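You operate a simulated robot arm through the tools that you are given. There is no shell and no other tool. Be economical: measure what you need, move in short steps, check, and stop when the job is done.

The job below is to be done with a simulated two-armed robot. You get a single attempt, and the scene is never put back.

JOB
On the top of the long table, fold the blue cloth in half.
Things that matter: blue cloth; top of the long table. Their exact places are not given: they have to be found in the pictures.

The check looks at the end state, three seconds after you hand in, the way a careful person would. Anything else that was tipped, shoved, dropped, spilled or broken makes it a failure. Flat cloth is picked up by pressing the open fingertips on it (5 to 10 N) and closing them slowly along it; thin cloth reads only 2 to 8 mm in the jaws.

ROBOT AND FRAMES
Two 7-joint arms with two-finger grippers on one trunk, on a base that drives. Base frame: it is fixed to the floor where the robot stands at the start and does not move with it; the origin is under the middle of the robot, x ahead of it, y to its left, z up; the surface under the hand at the start is at about z = 820. Lengths are in mm, angles in degrees, forces in N, time in s.
The left shoulder is at the start at [57, 175, 1152], the right one opposite. With the tool pointing down near the work surface each hand reaches from about 240 to 860 mm from the robot's upright axis, wherever it stands, measured 20 degrees to its own side. Places, roughly: top of the long table [600, 100, 800]. Payload 2.94 kg a hand.
The tool frame of a hand sits at the grasp point between the pads (the TCP): z along the fingers, y along the line on which they close. The tips reach 30 mm beyond it. Largest opening 138 mm; the body of the gripper starts 109 mm behind the TCP.
Orientation is told as [roll, pitch, yaw] about the base's x, y, z axes, in that order, counted from this pose: with the fingers straight down and closing along the base's y, the tool's x points along the base's -x, its y along +y and its z along -z.

CONTROLS
- The arms move only by the tool move_arm. It takes "left_targets", "right_targets" or both (then of equal length, played together; a hand with none holds still); each is one flat list of numbers, 7 for each row, row after row: the shift along the base's x, y, z in mm, then the turn, a rotation vector about the base's x, y, z in degrees, then the opening in per cent of the stroke, from 0 (shut) to 100 (fully open). In form: [tx, ty, tz, rx, ry, rz, gripper, tx, ty, tz, rx, ry, rz, gripper, ...]. A call has 1 to 8 rows; each row is the pose to reach, as a shift and turn from the pose commanded when the call began. Each row takes 0.2 s and may step no farther than 50 mm and 8.6 degrees from the row before; otherwise, or with a gripper value out of range, the whole call is refused. Where a pose cannot be reached the arm comes as near as it can. A force on the tool above 40 N (or 10 N above the force at the start of the call, whichever is more), or a blocked arm, ends the call early, and 0.2 s more pass. The fingers move at their own pace and stop on an object; they squeeze with about 35 N. The grip force told is the motor's: it shows also when the fingers shut on nothing. Time passes only in rows, and 0.2 s behind the last, so rows that repeat a pose let the fingers close. The reply holds the time, the measured pose of the TCP, the force on the tool along the base axes, the opening and the grip force, in the units named above and with some noise, with the torque about the TCP (base axes, N m) and any sound that the robot's microphone picked up.
- Cameras (640 x 400 px; columns grow to the right, rows downward): "scene" is now at [111.8, 23.8, 1606.4]; the picture's right is [0.42, -0.91, 0.00], its down [-0.83, -0.38, -0.40] and it looks along [0.36, 0.16, -0.92] (base axes); focal length 252 px, centre (320, 200). "left" rides on the left gripper at [71, -19, -146] in its tool frame; the picture's right is [0.26, 0.96, 0.00], its down [-0.85, 0.23, -0.48] and it looks along [-0.46, 0.12, 0.88] (tool axes); focal length 280 px, centre (320, 200). "right" rides on the right gripper at [71, 19, -146] in its tool frame; the picture's right is [-0.26, 0.97, 0.00], its down [-0.85, -0.23, -0.48] and it looks along [-0.46, -0.13, 0.88] (tool axes); focal length 280 px, centre (320, 200).
- capture(camera): a new picture of that camera. No time passes.
- lift_body(by): slides the trunk up (or, below 0, down) by that many mm; the arms and the scene camera ride with it, the base frame stays. It gives what a move gives, with no picture.
- base_move(legs): drives the robot by 1 to 6 legs, each [ahead, turn to the left] in mm and degrees, along the robot's own axes; the way and the turn of a leg run together, so that a leg with both is an arc; at most 1500 mm and 180 degrees a leg. The arms and the cameras ride along, it lands a little off, and it stops where it bumps. It gives what a move gives.
- head_to(pan, tilt): turns the head with the scene camera to pan (to the left, within 120 degrees either way) and tilt (down, from -29 to 69), counted from straight ahead of the robot. It gives what a move gives.
- point_at(camera, pixels): for up to 12 pixels [column, row] of the newest picture of that camera ("zoom" is the newest enlarged one), the place [x, y, z] in the base frame of the surface seen there, good to about 2 mm. No time passes.
- inspect(camera, box): a new picture of the part [left, top, right, bottom] of that camera's present view, enlarged. No time passes.
- job_done(): hands the job in; it is judged then, once.

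Go step by step. Measure first, check grasps and placings, and put right what went wrong. The budget is 80 turns and 58 pictures, counting those below and the enlarged ones. Unless the task says otherwise, let go and move clear before handing in, and close with one line.

The tools are called after "Emit:" as name(argument=value, ...) on one line, values as JSON. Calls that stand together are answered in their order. move_arm: Moves the arms, as the interface text tells. Its arguments: {"type":"object","properties":{"left_targets":{"type":"array"},"right_targets":{"type":"array"}},"required":[]} The other tools are called the same way: lift_body (by) slides the trunk up or down; base_move (legs) drives the base; head_to (pan, tilt) turns the head that bears the scene camera; capture (camera) takes a picture; point_at (camera, pixels) gives the place of the surface under pixels of a picture; inspect (camera, box) takes an enlarged picture of a part of a camera's view; job_done () hands the job in.

At the start:

```text
clock: 0.0
left_tcp_pos: [487.7, 308.3, 1035.2]
left_tool_rot: [0.1, -0.1, 0.0]
left_contact_force: [0.2, 0.1, -0.6]
left_moment: [0.03, 0.02, -0.01]
left_gripper_width: 137.8
left_gripper_force: 0.0
right_tcp_pos: [582.3, -158.2, 1009.6]
right_tool_rot: [0.0, 0.0, 0.0]
right_contact_force: [0.7, 0.3, 0.0]
right_moment: [0.0, 0.01, -0.01]
right_gripper_width: 138.0
right_gripper_force: 0.2
trunk travel left (down, up): [-325.0, 409.0]
robot x, y, heading: [-0.5, -1.6, -0.1]
head pan, tilt: [24.6, 66.7]
```

scene: 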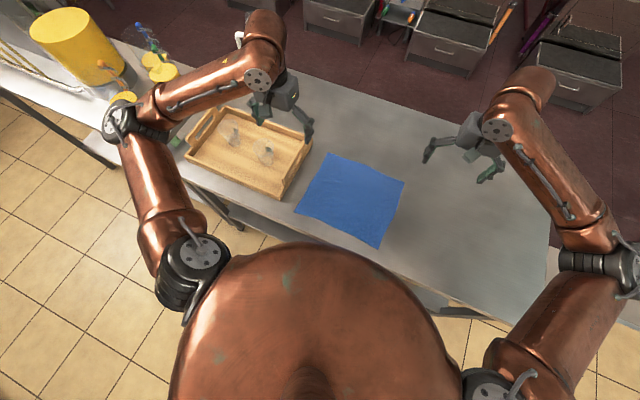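
right: 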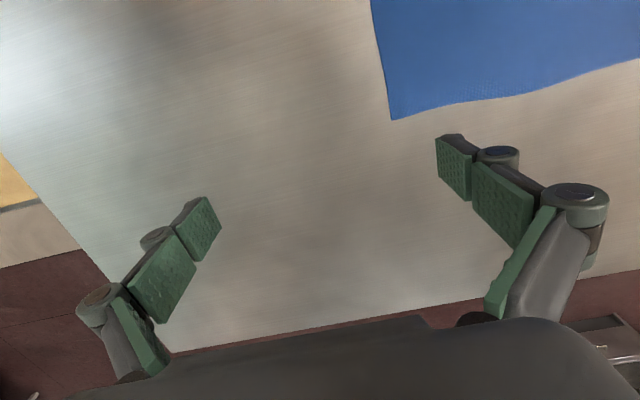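
left: 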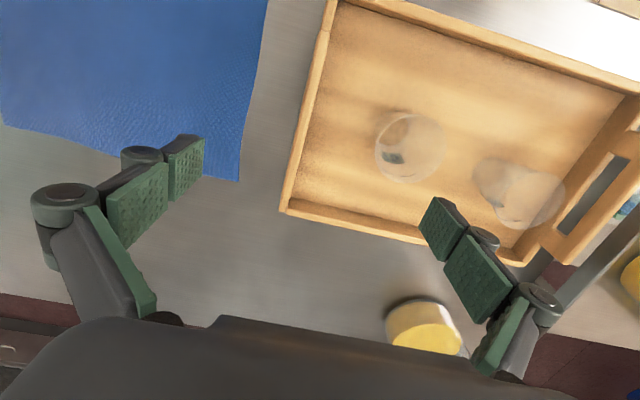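

The blue cloth is seen in the scene picture with corners near (329,153), (404,181), (379,248), (295,212). I measure them, the table around it and the tray.

Emit:
point_at(camera="scene", pixels=[[329, 154], [403, 181], [379, 247], [296, 212], [350, 200], [450, 220], [305, 150], [286, 200], [366, 167], [338, 230], [311, 184], [392, 214]])

Emit:
inspect(camera="scene", box=[270, 130, 430, 260])

```text
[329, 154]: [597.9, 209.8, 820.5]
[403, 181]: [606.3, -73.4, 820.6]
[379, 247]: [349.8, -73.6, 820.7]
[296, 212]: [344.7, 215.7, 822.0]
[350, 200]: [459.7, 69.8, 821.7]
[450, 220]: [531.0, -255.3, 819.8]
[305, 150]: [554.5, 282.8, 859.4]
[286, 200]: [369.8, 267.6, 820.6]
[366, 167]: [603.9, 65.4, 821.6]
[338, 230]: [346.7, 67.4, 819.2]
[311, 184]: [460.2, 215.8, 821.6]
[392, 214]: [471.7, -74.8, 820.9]
```

```text
3.08 times, centred on (350, 195) of scene
```

zoom: 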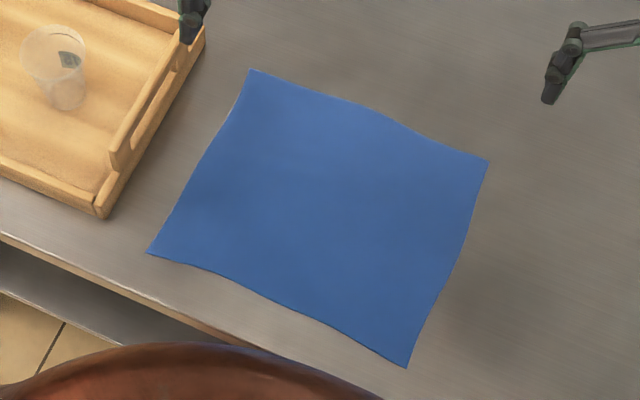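

The cloth lies at x 347–602, y −74–213, flat at z≈820, with the tray wall at y≥267. I plan to take the two far corners, one hand each with fingers closing along y, and lay the far edge on the near edge. First I move to hover above the corners with the fingers part open.

Emit:
move_arm(left_targets=[24, -32, 0, 0, 0, 0, 70, 48, -64, 0, 0, 0, 0, 45, 73, -96, 0, 0, 0, 0, 25, 97, -128, 0, 0, 0, 0, 25, 97, -128, -45, 0, 0, 0, 25, 97, -128, -90, 0, 0, 0, 25, 97, -128, -135, 0, 0, 0, 25], right_targets=[2, 28, 0, 0, 0, 0, 70, 5, 56, 0, 0, 0, 0, 45, 7, 85, 0, 0, 0, 0, 25, 10, 113, 0, 0, 0, 0, 25, 10, 113, -37, 0, 0, 0, 25, 10, 113, -74, 0, 0, 0, 25, 10, 113, -110, 0, 0, 0, 25])

Emit:
capture(camera="left")

Emit:
capture(camera="right")

```text
clock: 1.6
left_tcp_pos: [587.0, 179.9, 899.6]
left_tool_rot: [0.0, 0.0, 0.0]
left_contact_force: [-0.3, 0.1, -0.1]
left_moment: [-0.02, 0.04, 0.0]
left_gripper_width: 34.7
left_gripper_force: 0.1
right_tcp_pos: [592.8, -47.4, 898.8]
right_tool_rot: [0.2, 0.0, 0.0]
right_contact_force: [0.4, -0.8, -0.8]
right_moment: [-0.01, 0.03, 0.02]
right_gripper_width: 34.6
right_gripper_force: 0.0
trunk travel left (down, up): [-325.0, 409.0]
robot x, y, heading: [-0.4, -0.1, -0.1]
head pan, tilt: [24.6, 66.7]
```

```text
53 pictures are left
```

left: 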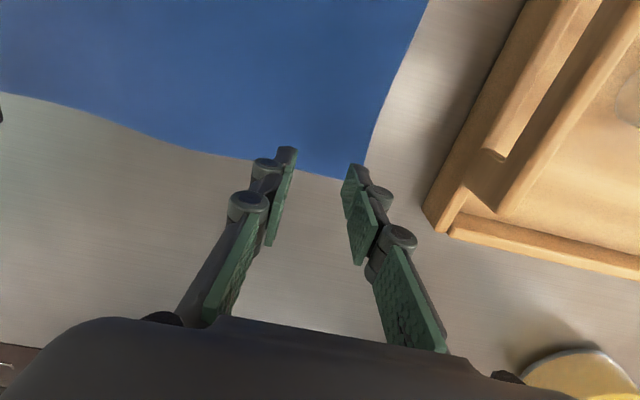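

```text
52 pictures are left
```

right: 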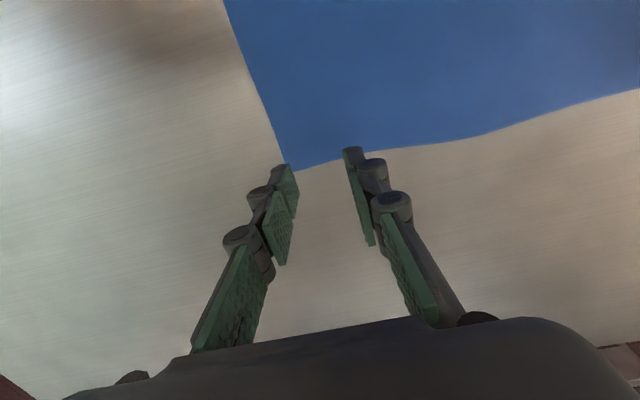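

Both hands hover over the far corners: left corner near (362,180), right corner near (288,170). I measure the edges exactly.

Emit:
point_at(camera="left", pixels=[[362, 178], [335, 173], [300, 170], [240, 156], [372, 150], [385, 110]])

Emit:
point_at(camera="right", pixels=[[290, 168], [315, 163], [340, 158], [400, 146], [278, 140], [268, 110]])

```text
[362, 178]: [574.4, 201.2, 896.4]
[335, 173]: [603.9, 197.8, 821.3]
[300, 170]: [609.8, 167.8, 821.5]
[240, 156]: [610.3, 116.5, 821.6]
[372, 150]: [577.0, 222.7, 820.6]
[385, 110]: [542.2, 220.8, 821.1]
```

```text
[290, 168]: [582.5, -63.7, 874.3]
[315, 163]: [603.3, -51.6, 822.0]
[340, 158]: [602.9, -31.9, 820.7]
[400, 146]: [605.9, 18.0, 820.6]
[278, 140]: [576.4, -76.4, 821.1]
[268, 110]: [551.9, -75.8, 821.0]
```

The edges are at x≈604 and y≈219 (left) and y≈−75 (right). I shift slightly and lower to just above the cloth.

Emit:
move_arm(left_targets=[4, 7, -20, 0, 0, 0, 25, 4, 7, -38, 0, 0, 0, 25, 4, 7, -44, 0, 0, 0, 25, 4, 7, -47, 0, 0, 0, 25], right_targets=[-3, 2, -20, 0, 0, 0, 25, -3, 2, -38, 0, 0, 0, 25, -3, 2, -44, 0, 0, 0, 25, -3, 2, -47, 0, 0, 0, 25])

```text
clock: 2.6
left_tcp_pos: [589.6, 186.4, 853.1]
left_tool_rot: [0.1, 0.0, 0.0]
left_contact_force: [-0.4, 0.5, -0.2]
left_moment: [-0.02, 0.0, 0.03]
left_gripper_width: 34.7
left_gripper_force: 0.1
right_tcp_pos: [590.2, -43.1, 853.3]
right_tool_rot: [0.0, 0.1, -0.1]
right_contact_force: [-0.4, 0.7, 0.7]
right_moment: [0.01, 0.0, -0.01]
right_gripper_width: 34.6
right_gripper_force: 0.0
trunk travel left (down, up): [-325.0, 409.0]
robot x, y, heading: [0.9, -0.4, -0.1]
head pan, tilt: [24.6, 66.7]
```

No contact yet at z≈853; I press down in small steps.

Emit:
move_arm(left_targets=[0, 0, -1.5, 0, 0, 0, 25, 0, 0, -3, 0, 0, 0, 25, 0, 0, -4, 0, 0, 0, 25], right_targets=[0, 0, -1.5, 0, 0, 0, 25, 0, 0, -3, 0, 0, 0, 25, 0, 0, -4, 0, 0, 0, 25])

```text
clock: 3.4
left_tcp_pos: [588.2, 188.2, 851.6]
left_tool_rot: [0.0, -0.1, 0.0]
left_contact_force: [0.9, 1.6, 4.8]
left_moment: [0.12, -0.01, -0.01]
left_gripper_width: 34.4
left_gripper_force: 0.0
right_tcp_pos: [588.6, -43.4, 850.0]
right_tool_rot: [0.0, -0.2, -0.1]
right_contact_force: [-0.2, -2.5, 13.7]
right_moment: [-0.18, -0.05, -0.02]
right_gripper_width: 34.3
right_gripper_force: 0.0
trunk travel left (down, up): [-325.0, 409.0]
robot x, y, heading: [0.1, -1.1, -0.2]
head pan, tilt: [24.6, 66.7]
```

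Both hands touch: left about 5 N, right about 14 N. I even the forces and close slowly along the cloth.

Emit:
move_arm(left_targets=[0, 0, -0.5, 0, 0, 0, 25, 0, 0, -0.5, 0, 0, 0, 21, 0, 0, -0.5, 0, 0, 0, 17, 0, 0, -0.5, 0, 0, 0, 13], right_targets=[0, 0, 1, 0, 0, 0, 25, 0, 0, 1, 0, 0, 0, 21, 0, 0, 1, 0, 0, 0, 17, 0, 0, 1, 0, 0, 0, 13])

Emit:
capture(camera="left")

Emit:
capture(camera="right")

```text
clock: 4.4
left_tcp_pos: [589.2, 186.6, 849.3]
left_tool_rot: [0.0, -0.1, 0.0]
left_contact_force: [-0.3, 0.3, 14.0]
left_moment: [0.14, -0.03, -0.01]
left_gripper_width: 16.4
left_gripper_force: 0.0
right_tcp_pos: [587.9, -43.6, 851.4]
right_tool_rot: [0.0, 0.0, 0.0]
right_contact_force: [-0.4, 0.7, 2.5]
right_moment: [-0.06, -0.01, -0.02]
right_gripper_width: 17.3
right_gripper_force: 0.1
trunk travel left (down, up): [-325.0, 409.0]
robot x, y, heading: [1.9, -0.9, 0.0]
head pan, tilt: [24.6, 66.7]
```

```text
51 pictures are left
```

left: 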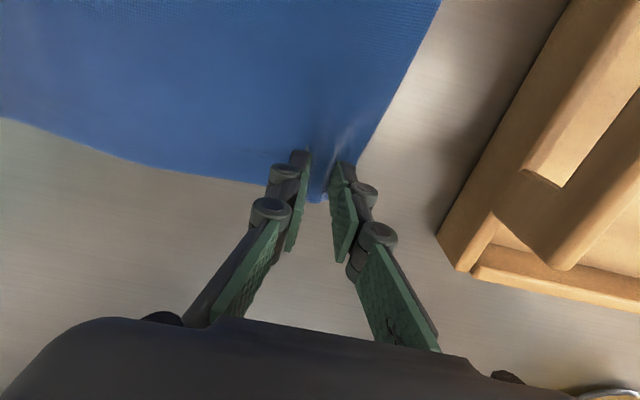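

```text
50 pictures are left
```

right: 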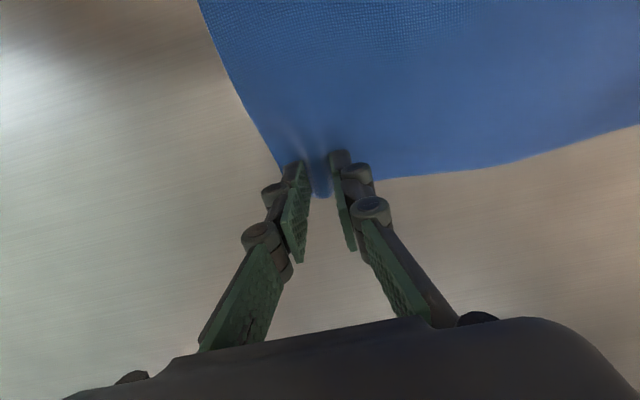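

Rucks are rising between the fingers of both hands. I even the pressing forces again and close completely.

Emit:
move_arm(left_targets=[0, 0, 0.7, 0, 0, 0, 10, 0, 0, 0.7, 0, 0, 0, 6, 0, 0, 0.7, 0, 0, 0, 3, 0, 0, 0.7, 0, 0, 0, 0, 0, 0, 0.7, 0, 0, 0, 0, 0, 0, 0.7, 0, 0, 0, 0], right_targets=[0, 0, -0.7, 0, 0, 0, 10, 0, 0, -0.7, 0, 0, 0, 6, 0, 0, -0.7, 0, 0, 0, 3, 0, 0, -0.7, 0, 0, 0, 0, 0, 0, -0.7, 0, 0, 0, 0, 0, 0, -0.7, 0, 0, 0, 0])

Emit:
capture(camera="scene")

```text
clock: 5.8
left_tcp_pos: [590.4, 186.7, 848.9]
left_tool_rot: [0.0, 0.0, 0.0]
left_contact_force: [0.6, -4.4, 1.1]
left_moment: [-0.15, 0.02, -0.03]
left_gripper_width: 4.8
left_gripper_force: 40.5
right_tcp_pos: [589.1, -43.8, 849.7]
right_tool_rot: [-0.1, 0.0, 0.0]
right_contact_force: [0.0, 3.7, 0.5]
right_moment: [0.15, 0.01, 0.03]
right_gripper_width: 4.3
right_gripper_force: 29.8
trunk travel left (down, up): [-325.0, 409.0]
robot x, y, heading: [0.2, 2.5, -0.1]
head pan, tilt: [24.6, 66.7]
```

```text
49 pictures are left
```

scene: 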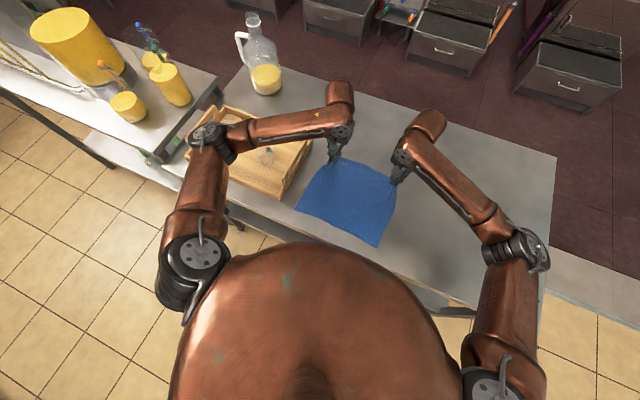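

Both grips hold cloth (4.8 and 4.3 mm in the jaws). I lift the edge a little, bring it back towards the middle with a slight tilt, and check that it follows.

Emit:
move_arm(left_targets=[0, -2, 10, 0, 0, 0, 0, -5, -3, 20, 0, -4, 0, 0, -15, -3, 32, 0, -8, 0, 0, -28, -3, 42, 0, -12, 0, 0, -42, -3, 50, 0, -16, 0, 0, -55, -3, 55, 0, -20, 0, 0], right_targets=[0, 2, 10, 0, 0, 0, 0, -5, 3, 20, 0, -4, 0, 0, -15, 3, 32, 0, -8, 0, 0, -28, 3, 42, 0, -12, 0, 0, -42, 3, 50, 0, -16, 0, 0, -55, 3, 55, 0, -20, 0, 0])

Emit:
capture(camera="scene")

Emit:
capture(camera="left")

Emit:
capture(camera="right")

```text
clock: 7.2
left_tcp_pos: [534.4, 184.7, 905.3]
left_tool_rot: [0.0, -19.9, 0.1]
left_contact_force: [0.2, 0.2, -1.0]
left_moment: [-0.03, 0.0, -0.02]
left_gripper_width: 2.3
left_gripper_force: 27.7
right_tcp_pos: [534.5, -41.1, 904.3]
right_tool_rot: [-0.1, -20.0, 0.0]
right_contact_force: [0.6, 0.2, -0.3]
right_moment: [-0.02, -0.02, -0.03]
right_gripper_width: 0.0
right_gripper_force: 28.2
trunk travel left (down, up): [-325.0, 409.0]
robot x, y, heading: [1.9, -3.1, -0.0]
head pan, tilt: [24.6, 66.7]
```

```text
48 pictures are left
```

scene: 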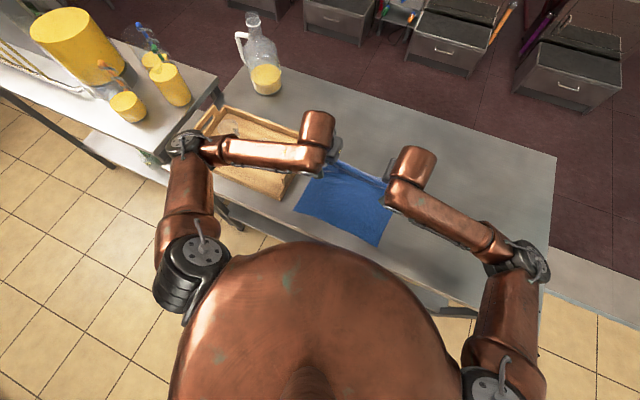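

```text
47 pictures are left
```

left: 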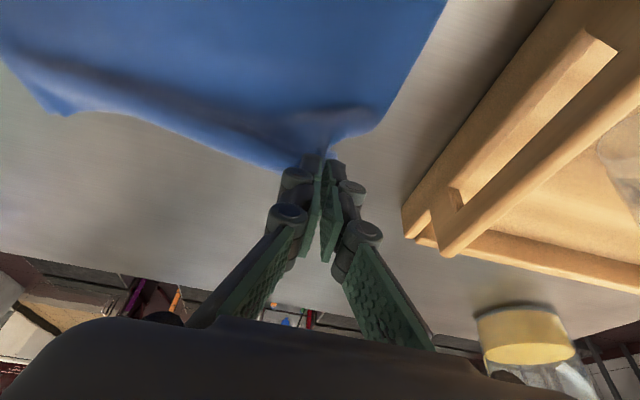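

```text
46 pictures are left
```

right: 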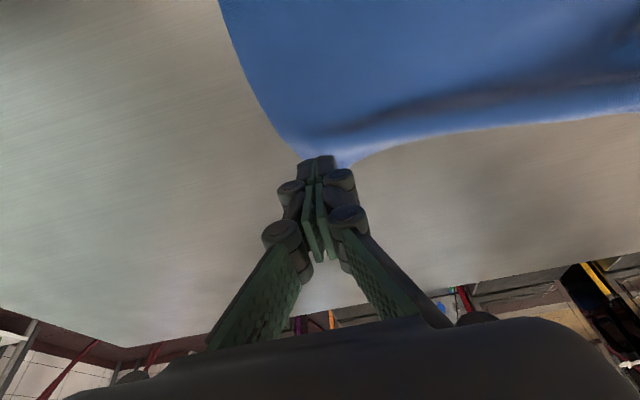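

The right jaw reads 0.0: it slipped, while the left still holds (2.3 mm). I lay the left corner back where it was, let go, and will regrasp with a firmer press after backing the base for more room.

Emit:
move_arm(left_targets=[13, 0, -5, 0, 4, 0, 0, 27, 0, -13, 0, 8, 0, 0, 40, 0, -23, 0, 12, 0, 0, 50, 1, -35, 0, 16, 0, 0, 56, 3, -46, 0, 20, 0, 0, 56, 3, -53, 0, 20, 0, 0, 56, 3, -53, 0, 20, 0, 15, 56, 3, -53, 0, 20, 0, 25], right_targets=[0, 0, 10, 0, 0, 0, 0, 0, 0, 20, 0, 4, 0, 5, 0, 0, 20, 0, 8, 0, 25, 0, 0, 20, 0, 12, 0, 25, 0, 0, 20, 0, 16, 0, 25, 0, 0, 20, 0, 20, 0, 25, 0, 0, 20, 0, 20, 0, 25, 0, 0, 20, 0, 20, 0, 25])

Emit:
move_arm(left_targets=[0, 0, 10, 0, 0, 0, 30, 0, 0, 40, 0, 0, 0, 30, 0, 0, 70, 0, 0, 0, 30], right_targets=[0, 0, 0, 0, 0, 0, 30, 0, 0, 0, 0, 0, 0, 30, 0, 0, 0, 0, 0, 0, 30])

Emit:
base_move(legs=[[-130, 0]])

Emit:
capture(camera="scene")

```text
clock: 9.0
left_tcp_pos: [589.6, 186.5, 852.4]
left_tool_rot: [0.0, 0.1, 0.0]
left_contact_force: [-0.9, 0.4, -0.5]
left_moment: [-0.01, 0.01, 0.0]
left_gripper_width: 34.7
left_gripper_force: 0.0
right_tcp_pos: [534.6, -39.7, 925.2]
right_tool_rot: [0.0, 0.0, 0.0]
right_contact_force: [-0.5, 0.4, 0.3]
right_moment: [0.0, 0.01, -0.01]
right_gripper_width: 34.7
right_gripper_force: 0.2
trunk travel left (down, up): [-325.0, 409.0]
robot x, y, heading: [2.0, 1.9, 0.2]
head pan, tilt: [24.6, 66.7]
```

```text
clock: 9.8
left_tcp_pos: [589.6, 186.6, 921.5]
left_tool_rot: [0.0, 0.1, 0.0]
left_contact_force: [-0.6, 0.1, 0.4]
left_moment: [0.01, 0.02, 0.03]
left_gripper_width: 41.5
left_gripper_force: 0.0
right_tcp_pos: [533.1, -40.8, 924.9]
right_tool_rot: [0.0, 0.0, -0.1]
right_contact_force: [-0.5, 0.6, 0.3]
right_moment: [0.02, -0.02, 0.03]
right_gripper_width: 41.4
right_gripper_force: 0.1
trunk travel left (down, up): [-325.0, 409.0]
robot x, y, heading: [-0.6, 1.9, -0.1]
head pan, tilt: [24.6, 66.7]
```

```text
clock: 11.1
left_tcp_pos: [461.5, 187.4, 924.6]
left_tool_rot: [0.3, -0.6, 0.2]
left_contact_force: [-1.3, -0.7, 0.2]
left_moment: [0.02, -0.26, 0.01]
left_gripper_width: 41.5
left_gripper_force: 0.0
right_tcp_pos: [405.5, -40.9, 926.2]
right_tool_rot: [0.3, -0.5, -0.3]
right_contact_force: [0.0, -0.5, 0.7]
right_moment: [0.04, -0.17, -0.02]
right_gripper_width: 41.4
right_gripper_force: 0.2
trunk travel left (down, up): [-325.0, 409.0]
robot x, y, heading: [-119.4, 0.7, -0.1]
head pan, tilt: [24.6, 66.7]
stopped in leg 1: the robot was blocked; the commanded pose is now the measured one
```

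```text
45 pictures are left
```

scene: 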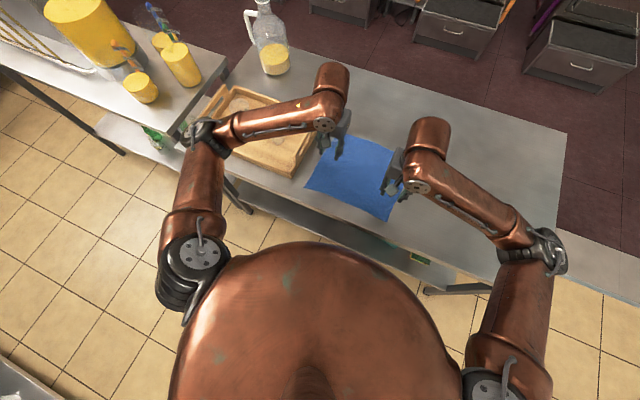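

The base was blocked at −119 mm, so something stands behind. I come 20 mm forward and look to see whether anything was disturbed.

Emit:
base_move(legs=[[20, 0]])

Emit:
head_to(pan=120, tilt=40)

Emit:
capture(camera="scene")

Emit:
head_to(pan=-120, tilt=40)

Emit:
capture(camera="scene")

Emit:
head_to(pan=10, tilt=62)

Emit:
capture(camera="scene")

```text
clock: 12.0
left_tcp_pos: [347.7, 197.6, 974.7]
left_tool_rot: [0.8, -8.6, 1.0]
left_contact_force: [-1.5, 0.4, 0.2]
left_moment: [0.02, -0.11, -0.01]
left_gripper_width: 41.1
left_gripper_force: 0.3
right_tcp_pos: [286.5, -26.3, 970.7]
right_tool_rot: [4.4, -7.9, 0.4]
right_contact_force: [-1.9, 1.0, 0.7]
right_moment: [-0.1, -0.33, -0.04]
right_gripper_width: 41.5
right_gripper_force: 0.1
trunk travel left (down, up): [-325.0, 409.0]
robot x, y, heading: [-104.0, 1.4, 0.2]
head pan, tilt: [24.6, 66.7]
stopped in leg 1: the robot was blocked; the commanded pose is now the measured one
```

```text
clock: 13.7
left_tcp_pos: [376.8, 195.0, 964.2]
left_tool_rot: [0.7, -6.9, 1.0]
left_contact_force: [-0.3, -0.7, 0.3]
left_moment: [0.01, -0.03, -0.02]
left_gripper_width: 41.6
left_gripper_force: 0.1
right_tcp_pos: [316.4, -30.6, 960.8]
right_tool_rot: [3.9, -6.4, -0.2]
right_contact_force: [-0.6, 0.1, 0.2]
right_moment: [-0.01, -0.08, -0.02]
right_gripper_width: 41.5
right_gripper_force: 0.1
trunk travel left (down, up): [-325.0, 409.0]
robot x, y, heading: [-102.3, -3.0, -0.1]
head pan, tilt: [120.0, 40.0]
```

```text
44 pictures are left
```

scene: 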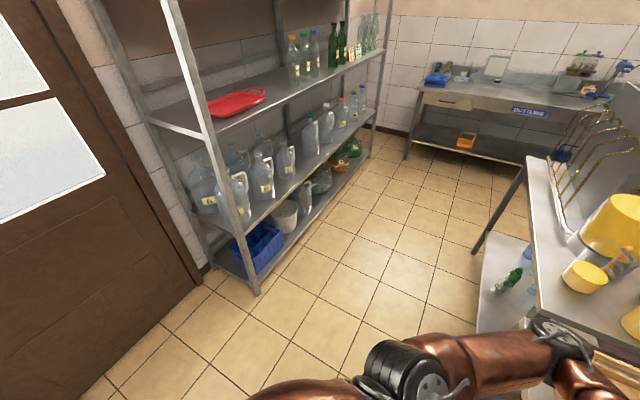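

```text
clock: 17.1
left_tcp_pos: [377.2, 195.4, 962.5]
left_tool_rot: [0.7, -6.7, 1.1]
left_contact_force: [0.1, 0.7, 0.0]
left_moment: [-0.03, -0.01, -0.04]
left_gripper_width: 41.2
left_gripper_force: 0.0
right_tcp_pos: [317.3, -30.2, 961.8]
right_tool_rot: [3.9, -6.5, 0.0]
right_contact_force: [-0.5, -0.3, 0.4]
right_moment: [0.0, -0.01, -0.02]
right_gripper_width: 41.4
right_gripper_force: 0.1
trunk travel left (down, up): [-325.0, 409.0]
robot x, y, heading: [-103.0, -1.4, 0.1]
head pan, tilt: [-120.0, 40.0]
```

```text
43 pictures are left
```

scene: 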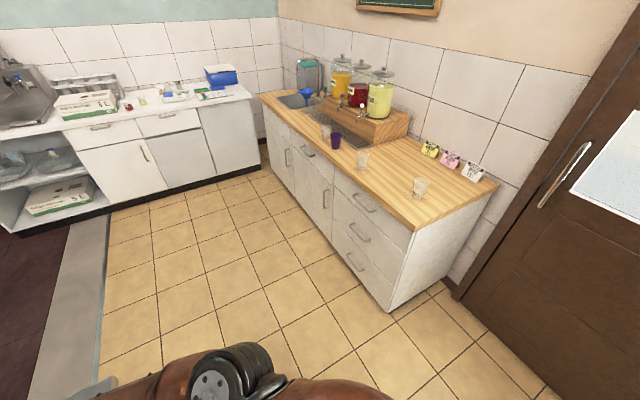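

```text
clock: 19.2
left_tcp_pos: [378.1, 195.8, 962.3]
left_tool_rot: [0.7, -6.8, 1.0]
left_contact_force: [-0.3, -0.8, 0.6]
left_moment: [0.01, -0.01, -0.03]
left_gripper_width: 40.9
left_gripper_force: 0.0
right_tcp_pos: [317.5, -29.8, 960.9]
right_tool_rot: [3.9, -6.4, -0.1]
right_contact_force: [0.2, -0.5, -0.1]
right_moment: [0.02, 0.02, 0.0]
right_gripper_width: 41.4
right_gripper_force: 0.2
trunk travel left (down, up): [-325.0, 409.0]
robot x, y, heading: [-105.2, 2.8, 0.1]
head pan, tilt: [10.0, 62.0]
```

```text
42 pictures are left
```

scene: 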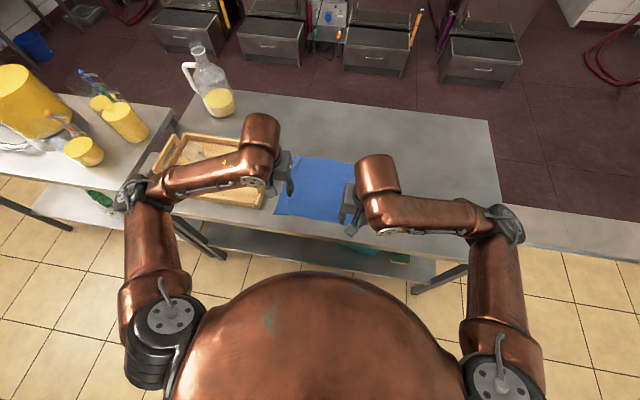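

Nothing stands near behind and nothing was disturbed; the robot now stands at x≈−104, which gives enough room. I bring both hands back above the far corners and straighten them.

Emit:
move_arm(left_targets=[35, -1, 0, 0, 1, 0, 30, 70, -2, 0, 0, 2, 0, 30, 105, -4, 0, 0, 3, -1, 30, 140, -5, 0, 0, 4, -1, 30, 175, -6, 0, -0.5, 5, -1, 30, 212, -8, 0, -0.7, 6.8, -1, 30, 212, -8, -30, -0.7, 6.8, -1, 30, 212, -8, -62, -0.7, 6.8, -1, 30], right_targets=[46, -3, 0, -1, 1, 0, 30, 91, -5, 0, -1, 2, 0, 30, 137, -7, 0, -2, 3, 0, 30, 182, -10, 0, -3, 4, 0, 30, 228, -13, 0, -3.9, 5, 0, 30, 273, -16, 0, -3.9, 6.4, 0, 30, 273, -16, -30, -3.9, 6.4, 0, 30, 273, -16, -61, -3.9, 6.4, 0, 30])

Emit:
capture(camera="left")

Emit:
capture(camera="right")

```text
clock: 21.0
left_tcp_pos: [589.8, 187.5, 900.0]
left_tool_rot: [-0.1, 0.0, 0.2]
left_contact_force: [0.3, 0.4, 0.1]
left_moment: [-0.02, 0.02, 0.01]
left_gripper_width: 41.5
left_gripper_force: 0.1
right_tcp_pos: [593.6, -47.1, 897.7]
right_tool_rot: [-0.4, 0.0, 0.1]
right_contact_force: [0.3, -0.1, -0.7]
right_moment: [-0.02, 0.01, 0.02]
right_gripper_width: 41.5
right_gripper_force: 0.1
trunk travel left (down, up): [-325.0, 409.0]
robot x, y, heading: [-104.3, -3.7, 0.0]
head pan, tilt: [10.0, 62.0]
```

```text
41 pictures are left
```

left: 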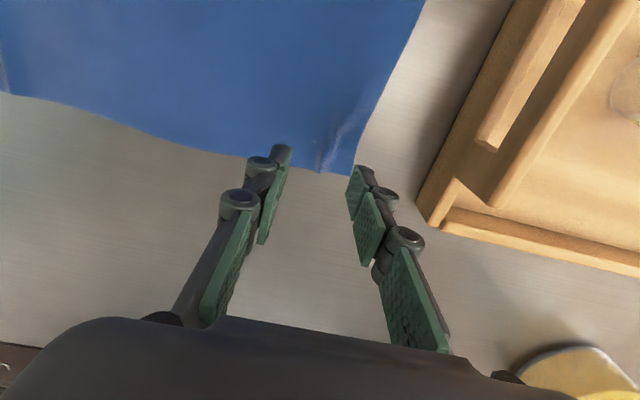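

```text
40 pictures are left
```

right: 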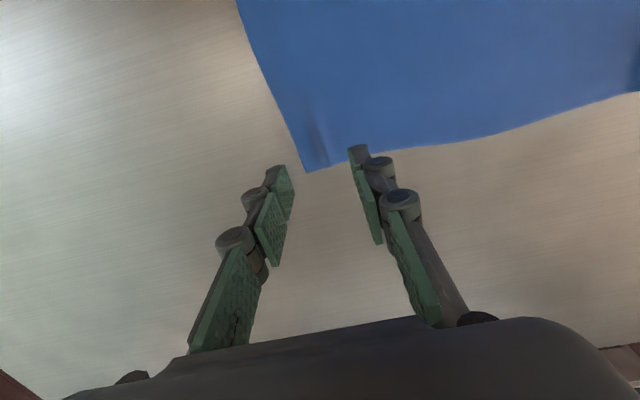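

The corners now have small rucks: left corner near (352,175), right (306,170). I measure them.

Emit:
point_at(camera="left", pixels=[[346, 174], [320, 172], [295, 168], [360, 140], [370, 115]])

Emit:
point_at(camera="right", pixels=[[307, 170], [325, 166], [345, 160], [293, 140], [280, 110]])

```text
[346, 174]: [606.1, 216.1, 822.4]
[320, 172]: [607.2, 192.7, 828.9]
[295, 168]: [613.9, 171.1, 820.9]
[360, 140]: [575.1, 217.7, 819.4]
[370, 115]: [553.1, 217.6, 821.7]
```

```text
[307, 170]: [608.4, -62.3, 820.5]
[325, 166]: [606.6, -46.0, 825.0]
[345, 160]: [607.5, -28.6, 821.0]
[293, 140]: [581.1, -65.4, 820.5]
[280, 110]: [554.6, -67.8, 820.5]
```

The rucks lie at y≈193 (left) and y≈−46 (right), so I centre the jaws around them with the pads flush to the edge and descend.

Emit:
move_arm(left_targets=[5, 1, -20, 0, 0, 0, 25, 5, 1, -40, 0, 0, 0, 25, 5, 1, -47, 0, 0, 0, 25, 5, 1, -49, 0, 0, 0, 25, 5, 1, -50, 0, 0, 0, 25, 5, 1, -50.5, 0, 0, 0, 25], right_targets=[1, 10, -20, 0, 0, 0, 25, 1, 10, -38, 0, 0, 0, 25, 1, 10, -45, 0, 0, 0, 25, 1, 10, -47, 0, 0, 0, 25, 1, 10, -48, 0, 0, 0, 25, 1, 10, -48.5, 0, 0, 0, 25])

```text
clock: 22.4
left_tcp_pos: [593.8, 188.0, 851.7]
left_tool_rot: [0.0, -0.1, 0.1]
left_contact_force: [0.1, -0.4, 2.3]
left_moment: [0.02, 0.0, -0.02]
left_gripper_width: 34.3
left_gripper_force: 0.0
right_tcp_pos: [592.1, -37.4, 852.7]
right_tool_rot: [-0.4, -0.1, 0.0]
right_contact_force: [0.5, -0.1, -0.6]
right_moment: [0.04, -0.02, 0.0]
right_gripper_width: 34.6
right_gripper_force: 0.0
trunk travel left (down, up): [-325.0, 409.0]
robot x, y, heading: [-102.6, 1.0, 0.1]
head pan, tilt: [10.0, 62.0]
```

Left touches lightly and the right not yet; I press each a little more.

Emit:
move_arm(left_targets=[0, 0, -0.5, 0, 0, 0, 25, 0, 0, -0.9, 0, 0, 0, 25], right_targets=[0, 0, -1.2, 0, 0, 0, 25, 0, 0, -2.2, 0, 0, 0, 25])

```text
clock: 23.0
left_tcp_pos: [594.7, 188.1, 851.1]
left_tool_rot: [0.1, 0.0, 0.1]
left_contact_force: [0.5, -0.5, 5.4]
left_moment: [0.01, -0.05, 0.02]
left_gripper_width: 34.3
left_gripper_force: 0.0
right_tcp_pos: [591.9, -37.5, 852.1]
right_tool_rot: [-0.4, -0.2, 0.1]
right_contact_force: [-0.4, 0.1, 7.3]
right_moment: [0.13, 0.0, 0.0]
right_gripper_width: 34.2
right_gripper_force: 0.1
trunk travel left (down, up): [-325.0, 409.0]
robot x, y, heading: [-101.8, 0.3, 0.2]
head pan, tilt: [10.0, 62.0]
```

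Forces are good (5.4 and 7.3 N). I close halfway slowly while keeping the press.

Emit:
move_arm(left_targets=[0, 0, -0.4, 0, 0, 0, 22, 0, 0, -0.4, 0, 0, 0, 19, 0, 0, -0.4, 0, 0, 0, 16, 0, 0, -0.4, 0, 0, 0, 13, 0, -1, -0.4, 0, 0, 0, 10], right_targets=[0, 0, -0.2, 0, 0, 0, 22, 0, 0, -0.2, 0, 0, 0, 19, 0, 0, -0.2, 0, 0, 0, 16, 0, 0, -0.2, 0, 0, 0, 13, 0, 1, -0.2, 0, 0, 0, 10])

```text
clock: 24.2
left_tcp_pos: [594.1, 188.1, 849.9]
left_tool_rot: [0.0, 0.0, 0.3]
left_contact_force: [0.0, 0.0, 5.4]
left_moment: [0.01, -0.01, 0.01]
left_gripper_width: 13.1
left_gripper_force: 0.0
right_tcp_pos: [591.7, -37.8, 849.9]
right_tool_rot: [-0.6, -0.1, 0.2]
right_contact_force: [0.1, -0.4, 8.7]
right_moment: [0.06, 0.07, 0.0]
right_gripper_width: 12.5
right_gripper_force: 0.1
trunk travel left (down, up): [-325.0, 409.0]
robot x, y, heading: [-103.3, -0.3, -0.1]
head pan, tilt: [10.0, 62.0]
```

Press is still 5.4 and 8.7 N; I finish the closing with slightly more press and ease the hands towards each other, then lift only 20 mm to test.

Emit:
move_arm(left_targets=[0, -1, -0.6, 0, 0, 0, 7, 0, -1, -0.6, 0, 0, 0, 4, 0, -2, -0.6, 0, 0, 0, 2, 0, -2, -0.6, 0, 0, 0, 0, 0, -3, -0.3, 0, 0, 0, 0, 0, -3, -0.3, 0, 0, 0, 0, -2, -4, 8, 0, 0, 0, 0, -5, -4, 20, 0, 0, 0, 0], right_targets=[0, 1, -0.3, 0, 0, 0, 7, 0, 1, -0.3, 0, 0, 0, 4, 0, 2, -0.3, 0, 0, 0, 2, 0, 2, -0.3, 0, 0, 0, 0, 0, 3, 0, 0, 0, 0, 0, 0, 3, 0, 0, 0, 0, 0, -2, 4, 8, 0, 0, 0, 0, -5, 4, 20, 0, 0, 0, 0])

Emit:
capture(camera="left")

Emit:
capture(camera="right")

```text
clock: 26.0
left_tcp_pos: [590.5, 183.0, 869.8]
left_tool_rot: [0.1, 0.1, 0.1]
left_contact_force: [0.6, -0.4, -2.4]
left_moment: [0.0, -0.01, 0.0]
left_gripper_width: 5.4
left_gripper_force: 38.8
right_tcp_pos: [587.6, -33.9, 870.6]
right_tool_rot: [-0.3, -0.1, 0.1]
right_contact_force: [-0.2, -1.2, 1.9]
right_moment: [0.0, -0.08, 0.0]
right_gripper_width: 5.6
right_gripper_force: 30.1
trunk travel left (down, up): [-325.0, 409.0]
robot x, y, heading: [-105.0, 1.7, -0.2]
head pan, tilt: [10.0, 62.0]
```

```text
39 pictures are left
```

left: 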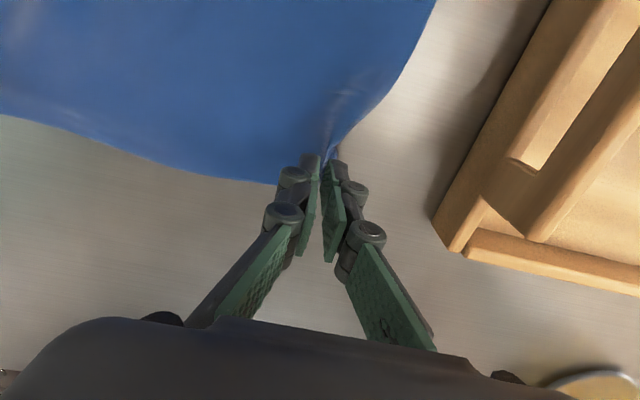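

```text
38 pictures are left
```

right: 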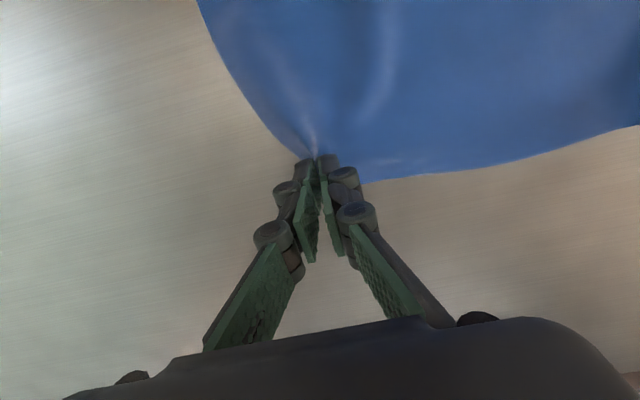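

Both jaws hold cloth (5.4 and 5.6 mm). I now carry the edge over in an arc, tilting the hands progressively.

Emit:
move_arm(left_targets=[-15, 0, 22, 0, -6, 0, 0, -35, 0, 42, 0, -12, 0, 0, -58, 0, 58, 0, -18, 0, 0, -83, 0, 68, 0, -24, 0, 0], right_targets=[-15, 0, 22, 0, -6, 0, 0, -35, 0, 42, 0, -12, 0, 0, -58, 0, 58, 0, -18, 0, 0, -83, 0, 68, 0, -24, 0, 0])

Emit:
capture(camera="scene")

```text
clock: 27.0
left_tcp_pos: [506.0, 183.4, 938.9]
left_tool_rot: [0.0, -24.0, 0.2]
left_contact_force: [-1.1, -0.5, 1.0]
left_moment: [0.0, 0.02, 0.03]
left_gripper_width: 0.1
left_gripper_force: 28.9
right_tcp_pos: [503.0, -33.9, 937.7]
right_tool_rot: [-0.5, -24.3, 0.1]
right_contact_force: [0.7, 1.0, -1.7]
right_moment: [-0.02, 0.04, 0.01]
right_gripper_width: 1.0
right_gripper_force: 28.6
trunk travel left (down, up): [-325.0, 409.0]
robot x, y, heading: [-106.7, 1.1, 0.0]
head pan, tilt: [10.0, 62.0]
```

```text
37 pictures are left
```

scene: 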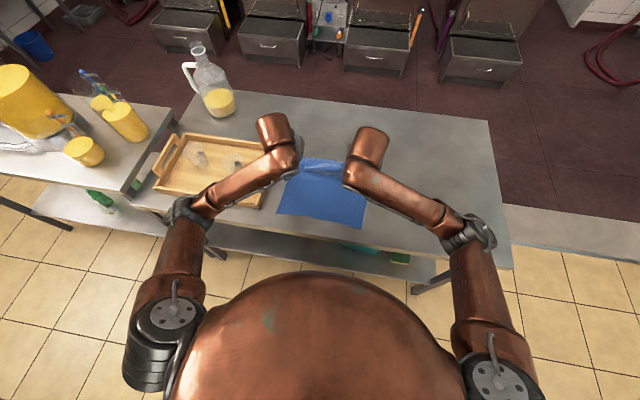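

The left jaw reads 0.1 and the right 1.0, so the grips slipped again. I look at both hand pictures.

Emit:
capture(camera="left")

Emit:
capture(camera="right")

```text
36 pictures are left
```

left: 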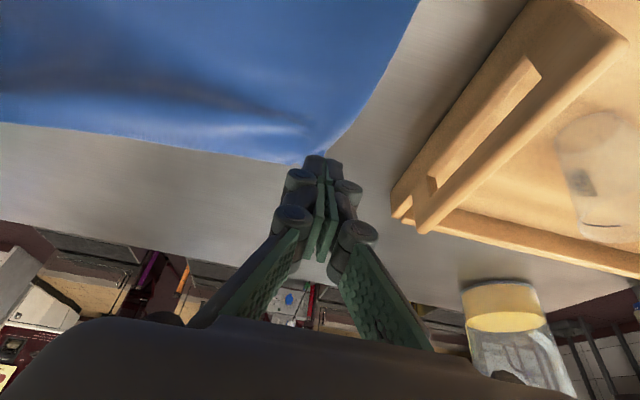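

```text
35 pictures are left
```

right: 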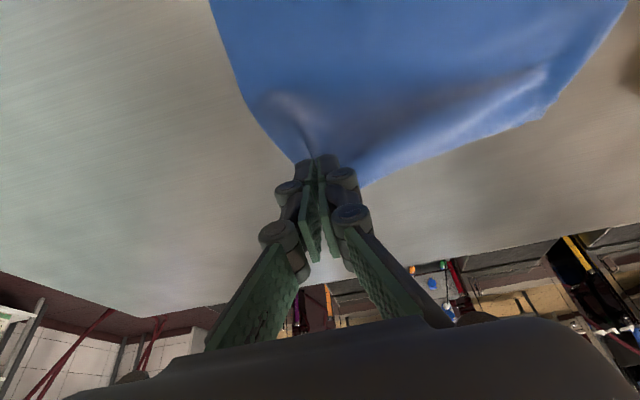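

Cloth still seems to reach the tips in both pictures; I measure its height there.

Emit:
point_at(camera="left", pixels=[[322, 145], [295, 158], [240, 152], [340, 130], [360, 90], [180, 100]])

Emit:
point_at(camera="right", pixels=[[316, 148], [300, 158], [400, 165], [290, 100], [500, 130], [420, 120]])

```text
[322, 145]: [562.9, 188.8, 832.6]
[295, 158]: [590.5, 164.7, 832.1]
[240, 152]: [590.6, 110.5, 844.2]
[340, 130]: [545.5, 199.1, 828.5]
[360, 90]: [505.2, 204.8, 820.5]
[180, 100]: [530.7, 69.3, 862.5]
```

```text
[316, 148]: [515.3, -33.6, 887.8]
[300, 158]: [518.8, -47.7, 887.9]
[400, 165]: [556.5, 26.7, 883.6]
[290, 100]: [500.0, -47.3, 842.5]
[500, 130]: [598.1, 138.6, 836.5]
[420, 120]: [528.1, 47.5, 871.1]
```

The right hand still holds its corner (888 mm high); only the left slipped. I lower the right corner back to where it was and release, to regrasp both with a wider, deeper ruck and lift more slowly.

Emit:
move_arm(right_targets=[25, 0, -10, 0, 6, 0, 0, 48, 0, -26, 0, 12, 0, 0, 68, -1, -46, 0, 18, 0, 0, 83, -2, -68, 0, 24, 0, 0, 87, -4, -80, 0, 24, 0, 0, 88, -4, -86, 0, 24, 0, 0, 88, -4, -86, 0, 24, 0, 15, 88, -4, -86, 0, 24, 0, 35], left_targets=[10, 0, 0, 0, 6, 0, 0, 25, 0, 0, 0, 12, 0, 0, 40, 0, 0, 0, 18, 0, 0, 60, 0, 0, 0, 24, 0, 10, 84, 4, -20, 0, 24, 0, 40, 84, 4, -35, 0, 24, 0, 40, 84, 4, -38, 0, 24, 0, 40, 84, 4, -38, 0, 24, 0, 40])

Emit:
move_arm(right_targets=[0, 0, 15, 0, 0, 0, 40, 0, 0, 50, 0, 0, 0, 40], left_targets=[0, 0, 0, 0, 0, 0, 40, 0, 0, 0, 0, 0, 0, 40])

Emit:
capture(camera="left")

Emit:
capture(camera="right")

```text
clock: 28.8
left_tcp_pos: [591.3, 186.6, 899.3]
left_tool_rot: [0.1, 0.0, 0.1]
left_contact_force: [0.8, -0.8, 0.4]
left_moment: [-0.03, 0.0, -0.01]
left_gripper_width: 55.2
left_gripper_force: 0.0
right_tcp_pos: [592.1, -37.5, 850.6]
right_tool_rot: [-0.5, 0.0, 0.1]
right_contact_force: [-0.3, -0.2, -0.5]
right_moment: [-0.02, 0.0, 0.0]
right_gripper_width: 48.8
right_gripper_force: 0.1
trunk travel left (down, up): [-325.0, 409.0]
robot x, y, heading: [-106.9, -3.2, 0.0]
head pan, tilt: [10.0, 62.0]
```

```text
clock: 29.4
left_tcp_pos: [591.2, 186.4, 899.7]
left_tool_rot: [0.2, 0.1, 0.1]
left_contact_force: [0.0, 0.5, -0.1]
left_moment: [-0.04, -0.03, 0.0]
left_gripper_width: 55.2
left_gripper_force: 0.1
right_tcp_pos: [592.6, -36.9, 900.8]
right_tool_rot: [-0.5, -0.1, 0.0]
right_contact_force: [-0.1, -0.7, 0.7]
right_moment: [0.01, -0.03, -0.02]
right_gripper_width: 55.1
right_gripper_force: 0.1
trunk travel left (down, up): [-325.0, 409.0]
robot x, y, heading: [-104.1, 0.7, -0.1]
head pan, tilt: [10.0, 62.0]
```

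```text
34 pictures are left
```

left: 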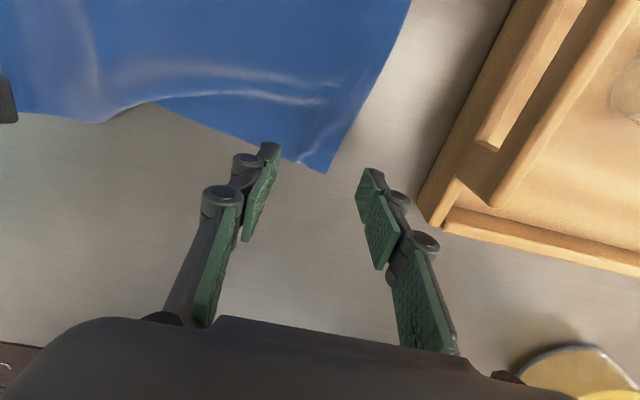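

```text
33 pictures are left
```

right: 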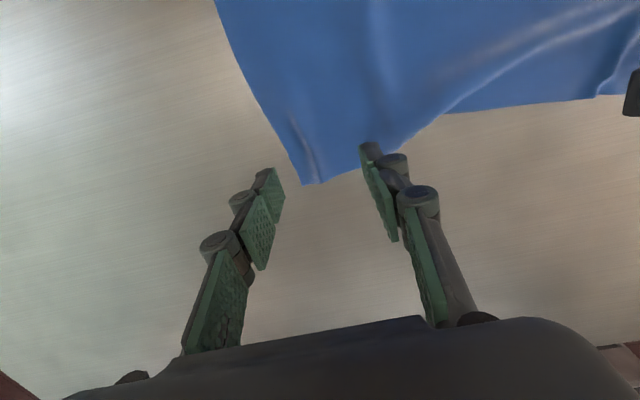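

The far edge is a bit rucked between the corners; left corner near (328,170), right near (312,180). I measure.

Emit:
point_at(camera="left", pixels=[[326, 170], [300, 162], [265, 140], [352, 130], [375, 85], [240, 85], [320, 100]])

Emit:
point_at(camera="right", pixels=[[308, 182], [335, 178], [355, 170], [292, 155], [270, 115], [410, 140], [440, 112]])

Emit:
inspect(camera="scene", box=[250, 130, 410, 240])

```text
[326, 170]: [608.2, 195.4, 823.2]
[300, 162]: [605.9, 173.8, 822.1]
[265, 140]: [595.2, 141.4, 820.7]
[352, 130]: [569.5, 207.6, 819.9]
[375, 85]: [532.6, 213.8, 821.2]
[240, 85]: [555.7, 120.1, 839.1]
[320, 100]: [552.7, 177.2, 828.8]
```

```text
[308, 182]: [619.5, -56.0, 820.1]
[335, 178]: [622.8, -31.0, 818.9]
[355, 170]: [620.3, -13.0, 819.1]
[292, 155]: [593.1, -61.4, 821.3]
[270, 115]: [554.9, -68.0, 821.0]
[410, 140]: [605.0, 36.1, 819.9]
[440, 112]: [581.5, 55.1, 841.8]
```

```text
3.64 times, centred on (330, 185) of scene
```

zoom: 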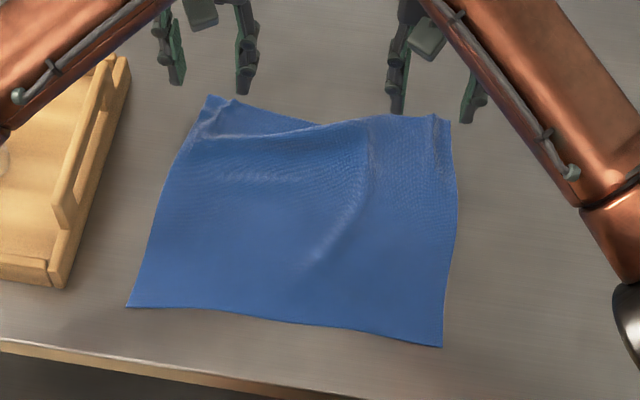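

There is now slack along the edge, so no pull between the hands. I set the jaws at 35 % with the outer finger just inside each corner and descend to just above contact.

Emit:
move_arm(left_targets=[5, -22, -5, 0, 0, 0, 35, 5, -22, -25, 0, 0, 0, 35, 5, -22, -40, 0, 0, 0, 35, 5, -22, -46, 0, 0, 0, 35, 5, -22, -48.5, 0, 0, 0, 35], right_targets=[16, 15, -5, 0, 0, 0, 35, 16, 15, -25, 0, 0, 0, 35, 16, 15, -40, 0, 0, 0, 35, 16, 15, -47, 0, 0, 0, 35, 16, 15, -49.5, 0, 0, 0, 35])

Emit:
capture(camera="left")

Emit:
capture(camera="right")

```text
clock: 30.6
left_tcp_pos: [594.8, 165.2, 850.6]
left_tool_rot: [0.0, -0.1, 0.1]
left_contact_force: [-0.2, -0.3, 1.1]
left_moment: [0.0, -0.03, 0.02]
left_gripper_width: 48.4
left_gripper_force: 0.0
right_tcp_pos: [608.4, -22.6, 851.9]
right_tool_rot: [-0.5, -0.1, 0.0]
right_contact_force: [0.3, 0.0, -1.1]
right_moment: [-0.04, 0.0, 0.0]
right_gripper_width: 48.5
right_gripper_force: 0.1
trunk travel left (down, up): [-325.0, 409.0]
robot x, y, heading: [-101.9, -1.6, -0.1]
head pan, tilt: [10.0, 62.0]
```

```text
31 pictures are left
```

left: 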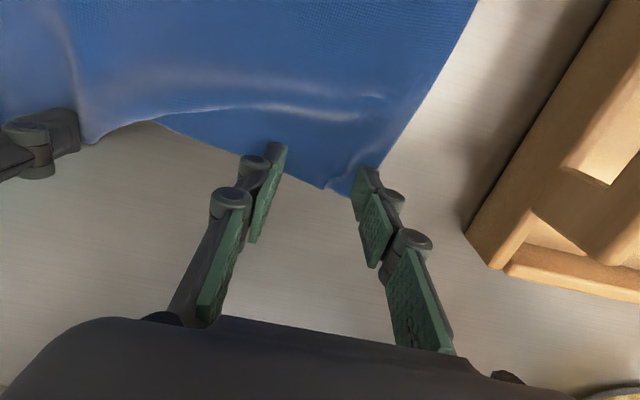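

```text
30 pictures are left
```

right: 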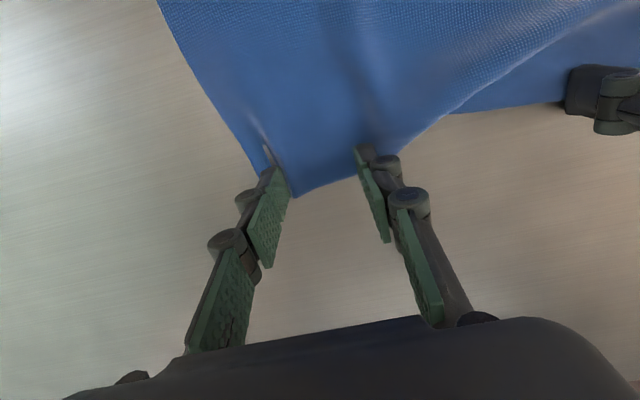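

The left inner finger only half covers the cloth edge at (270,150), so I shift left hand 8 mm and right 4 mm inward, then press.

Emit:
move_arm(left_targets=[-4, 0, 2, 0, 0, 0, 35, -8, 0, 1, 0, 0, 0, 35, -8, 0, -1, 0, 0, 0, 35, -8, 0, -1.8, 0, 0, 0, 35], right_targets=[-2, 0, 2, 0, 0, 0, 35, -4, 0, 0, 0, 0, 0, 35, -4, 0, -1.2, 0, 0, 0, 35, -4, 0, -2.2, 0, 0, 0, 35])

```text
clock: 31.6
left_tcp_pos: [587.0, 164.3, 850.5]
left_tool_rot: [0.0, -0.1, 0.1]
left_contact_force: [2.1, -0.1, 5.9]
left_moment: [-0.01, -0.07, -0.01]
left_gripper_width: 48.5
left_gripper_force: 0.6
right_tcp_pos: [603.8, -20.7, 851.0]
right_tool_rot: [-0.4, -0.1, 0.1]
right_contact_force: [-0.1, -0.1, 5.7]
right_moment: [0.21, -0.03, -0.05]
right_gripper_width: 48.6
right_gripper_force: 0.3
trunk travel left (down, up): [-325.0, 409.0]
robot x, y, heading: [-103.2, -2.7, -0.0]
head pan, tilt: [10.0, 62.0]
```

Contact is about 6 N on both hands; I add a touch more and close slowly.

Emit:
move_arm(left_targets=[0, 0, -0.5, 0, 0, 0, 32, 0, 0, -0.5, 0, 0, 0, 29, 0, 0, -0.5, 0, 0, 0, 26, 0, 0, -0.5, 0, 0, 0, 23, 0, 0, -0.5, 0, 0, 0, 20, 0, 0, -0.6, 0, 0, 0, 17, 0, 0, -0.6, 0, 0, 0, 14], right_targets=[0, 0, -0.5, 0, 0, 0, 32, 0, 0, -0.5, 0, 0, 0, 29, 0, 0, -0.5, 0, 0, 0, 26, 0, 0, -0.5, 0, 0, 0, 23, 0, 0, -0.5, 0, 0, 0, 20, 0, 0, -0.6, 0, 0, 0, 17, 0, 0, -0.6, 0, 0, 0, 14])

Emit:
capture(camera="left")

Emit:
capture(camera="right")

```text
clock: 33.2
left_tcp_pos: [586.7, 166.1, 849.5]
left_tool_rot: [0.1, -0.2, 0.1]
left_contact_force: [1.6, -3.2, 11.8]
left_moment: [-0.06, -0.04, -0.01]
left_gripper_width: 18.5
left_gripper_force: 0.0
right_tcp_pos: [602.7, -22.1, 848.9]
right_tool_rot: [-0.4, -0.2, 0.2]
right_contact_force: [-1.8, 3.3, 8.8]
right_moment: [0.21, 0.04, 0.04]
right_gripper_width: 19.8
right_gripper_force: 0.0
trunk travel left (down, up): [-325.0, 409.0]
robot x, y, heading: [-105.8, 1.5, 0.0]
head pan, tilt: [10.0, 62.0]
```

```text
29 pictures are left
```

left: 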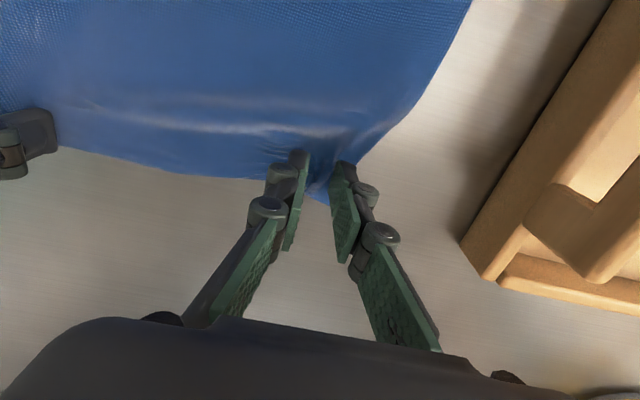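

```text
28 pictures are left
```

right: 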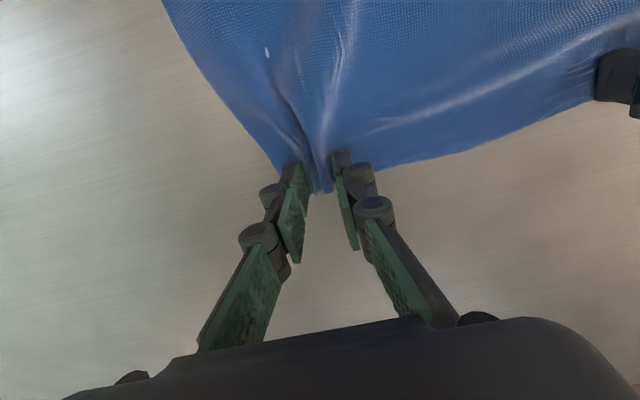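

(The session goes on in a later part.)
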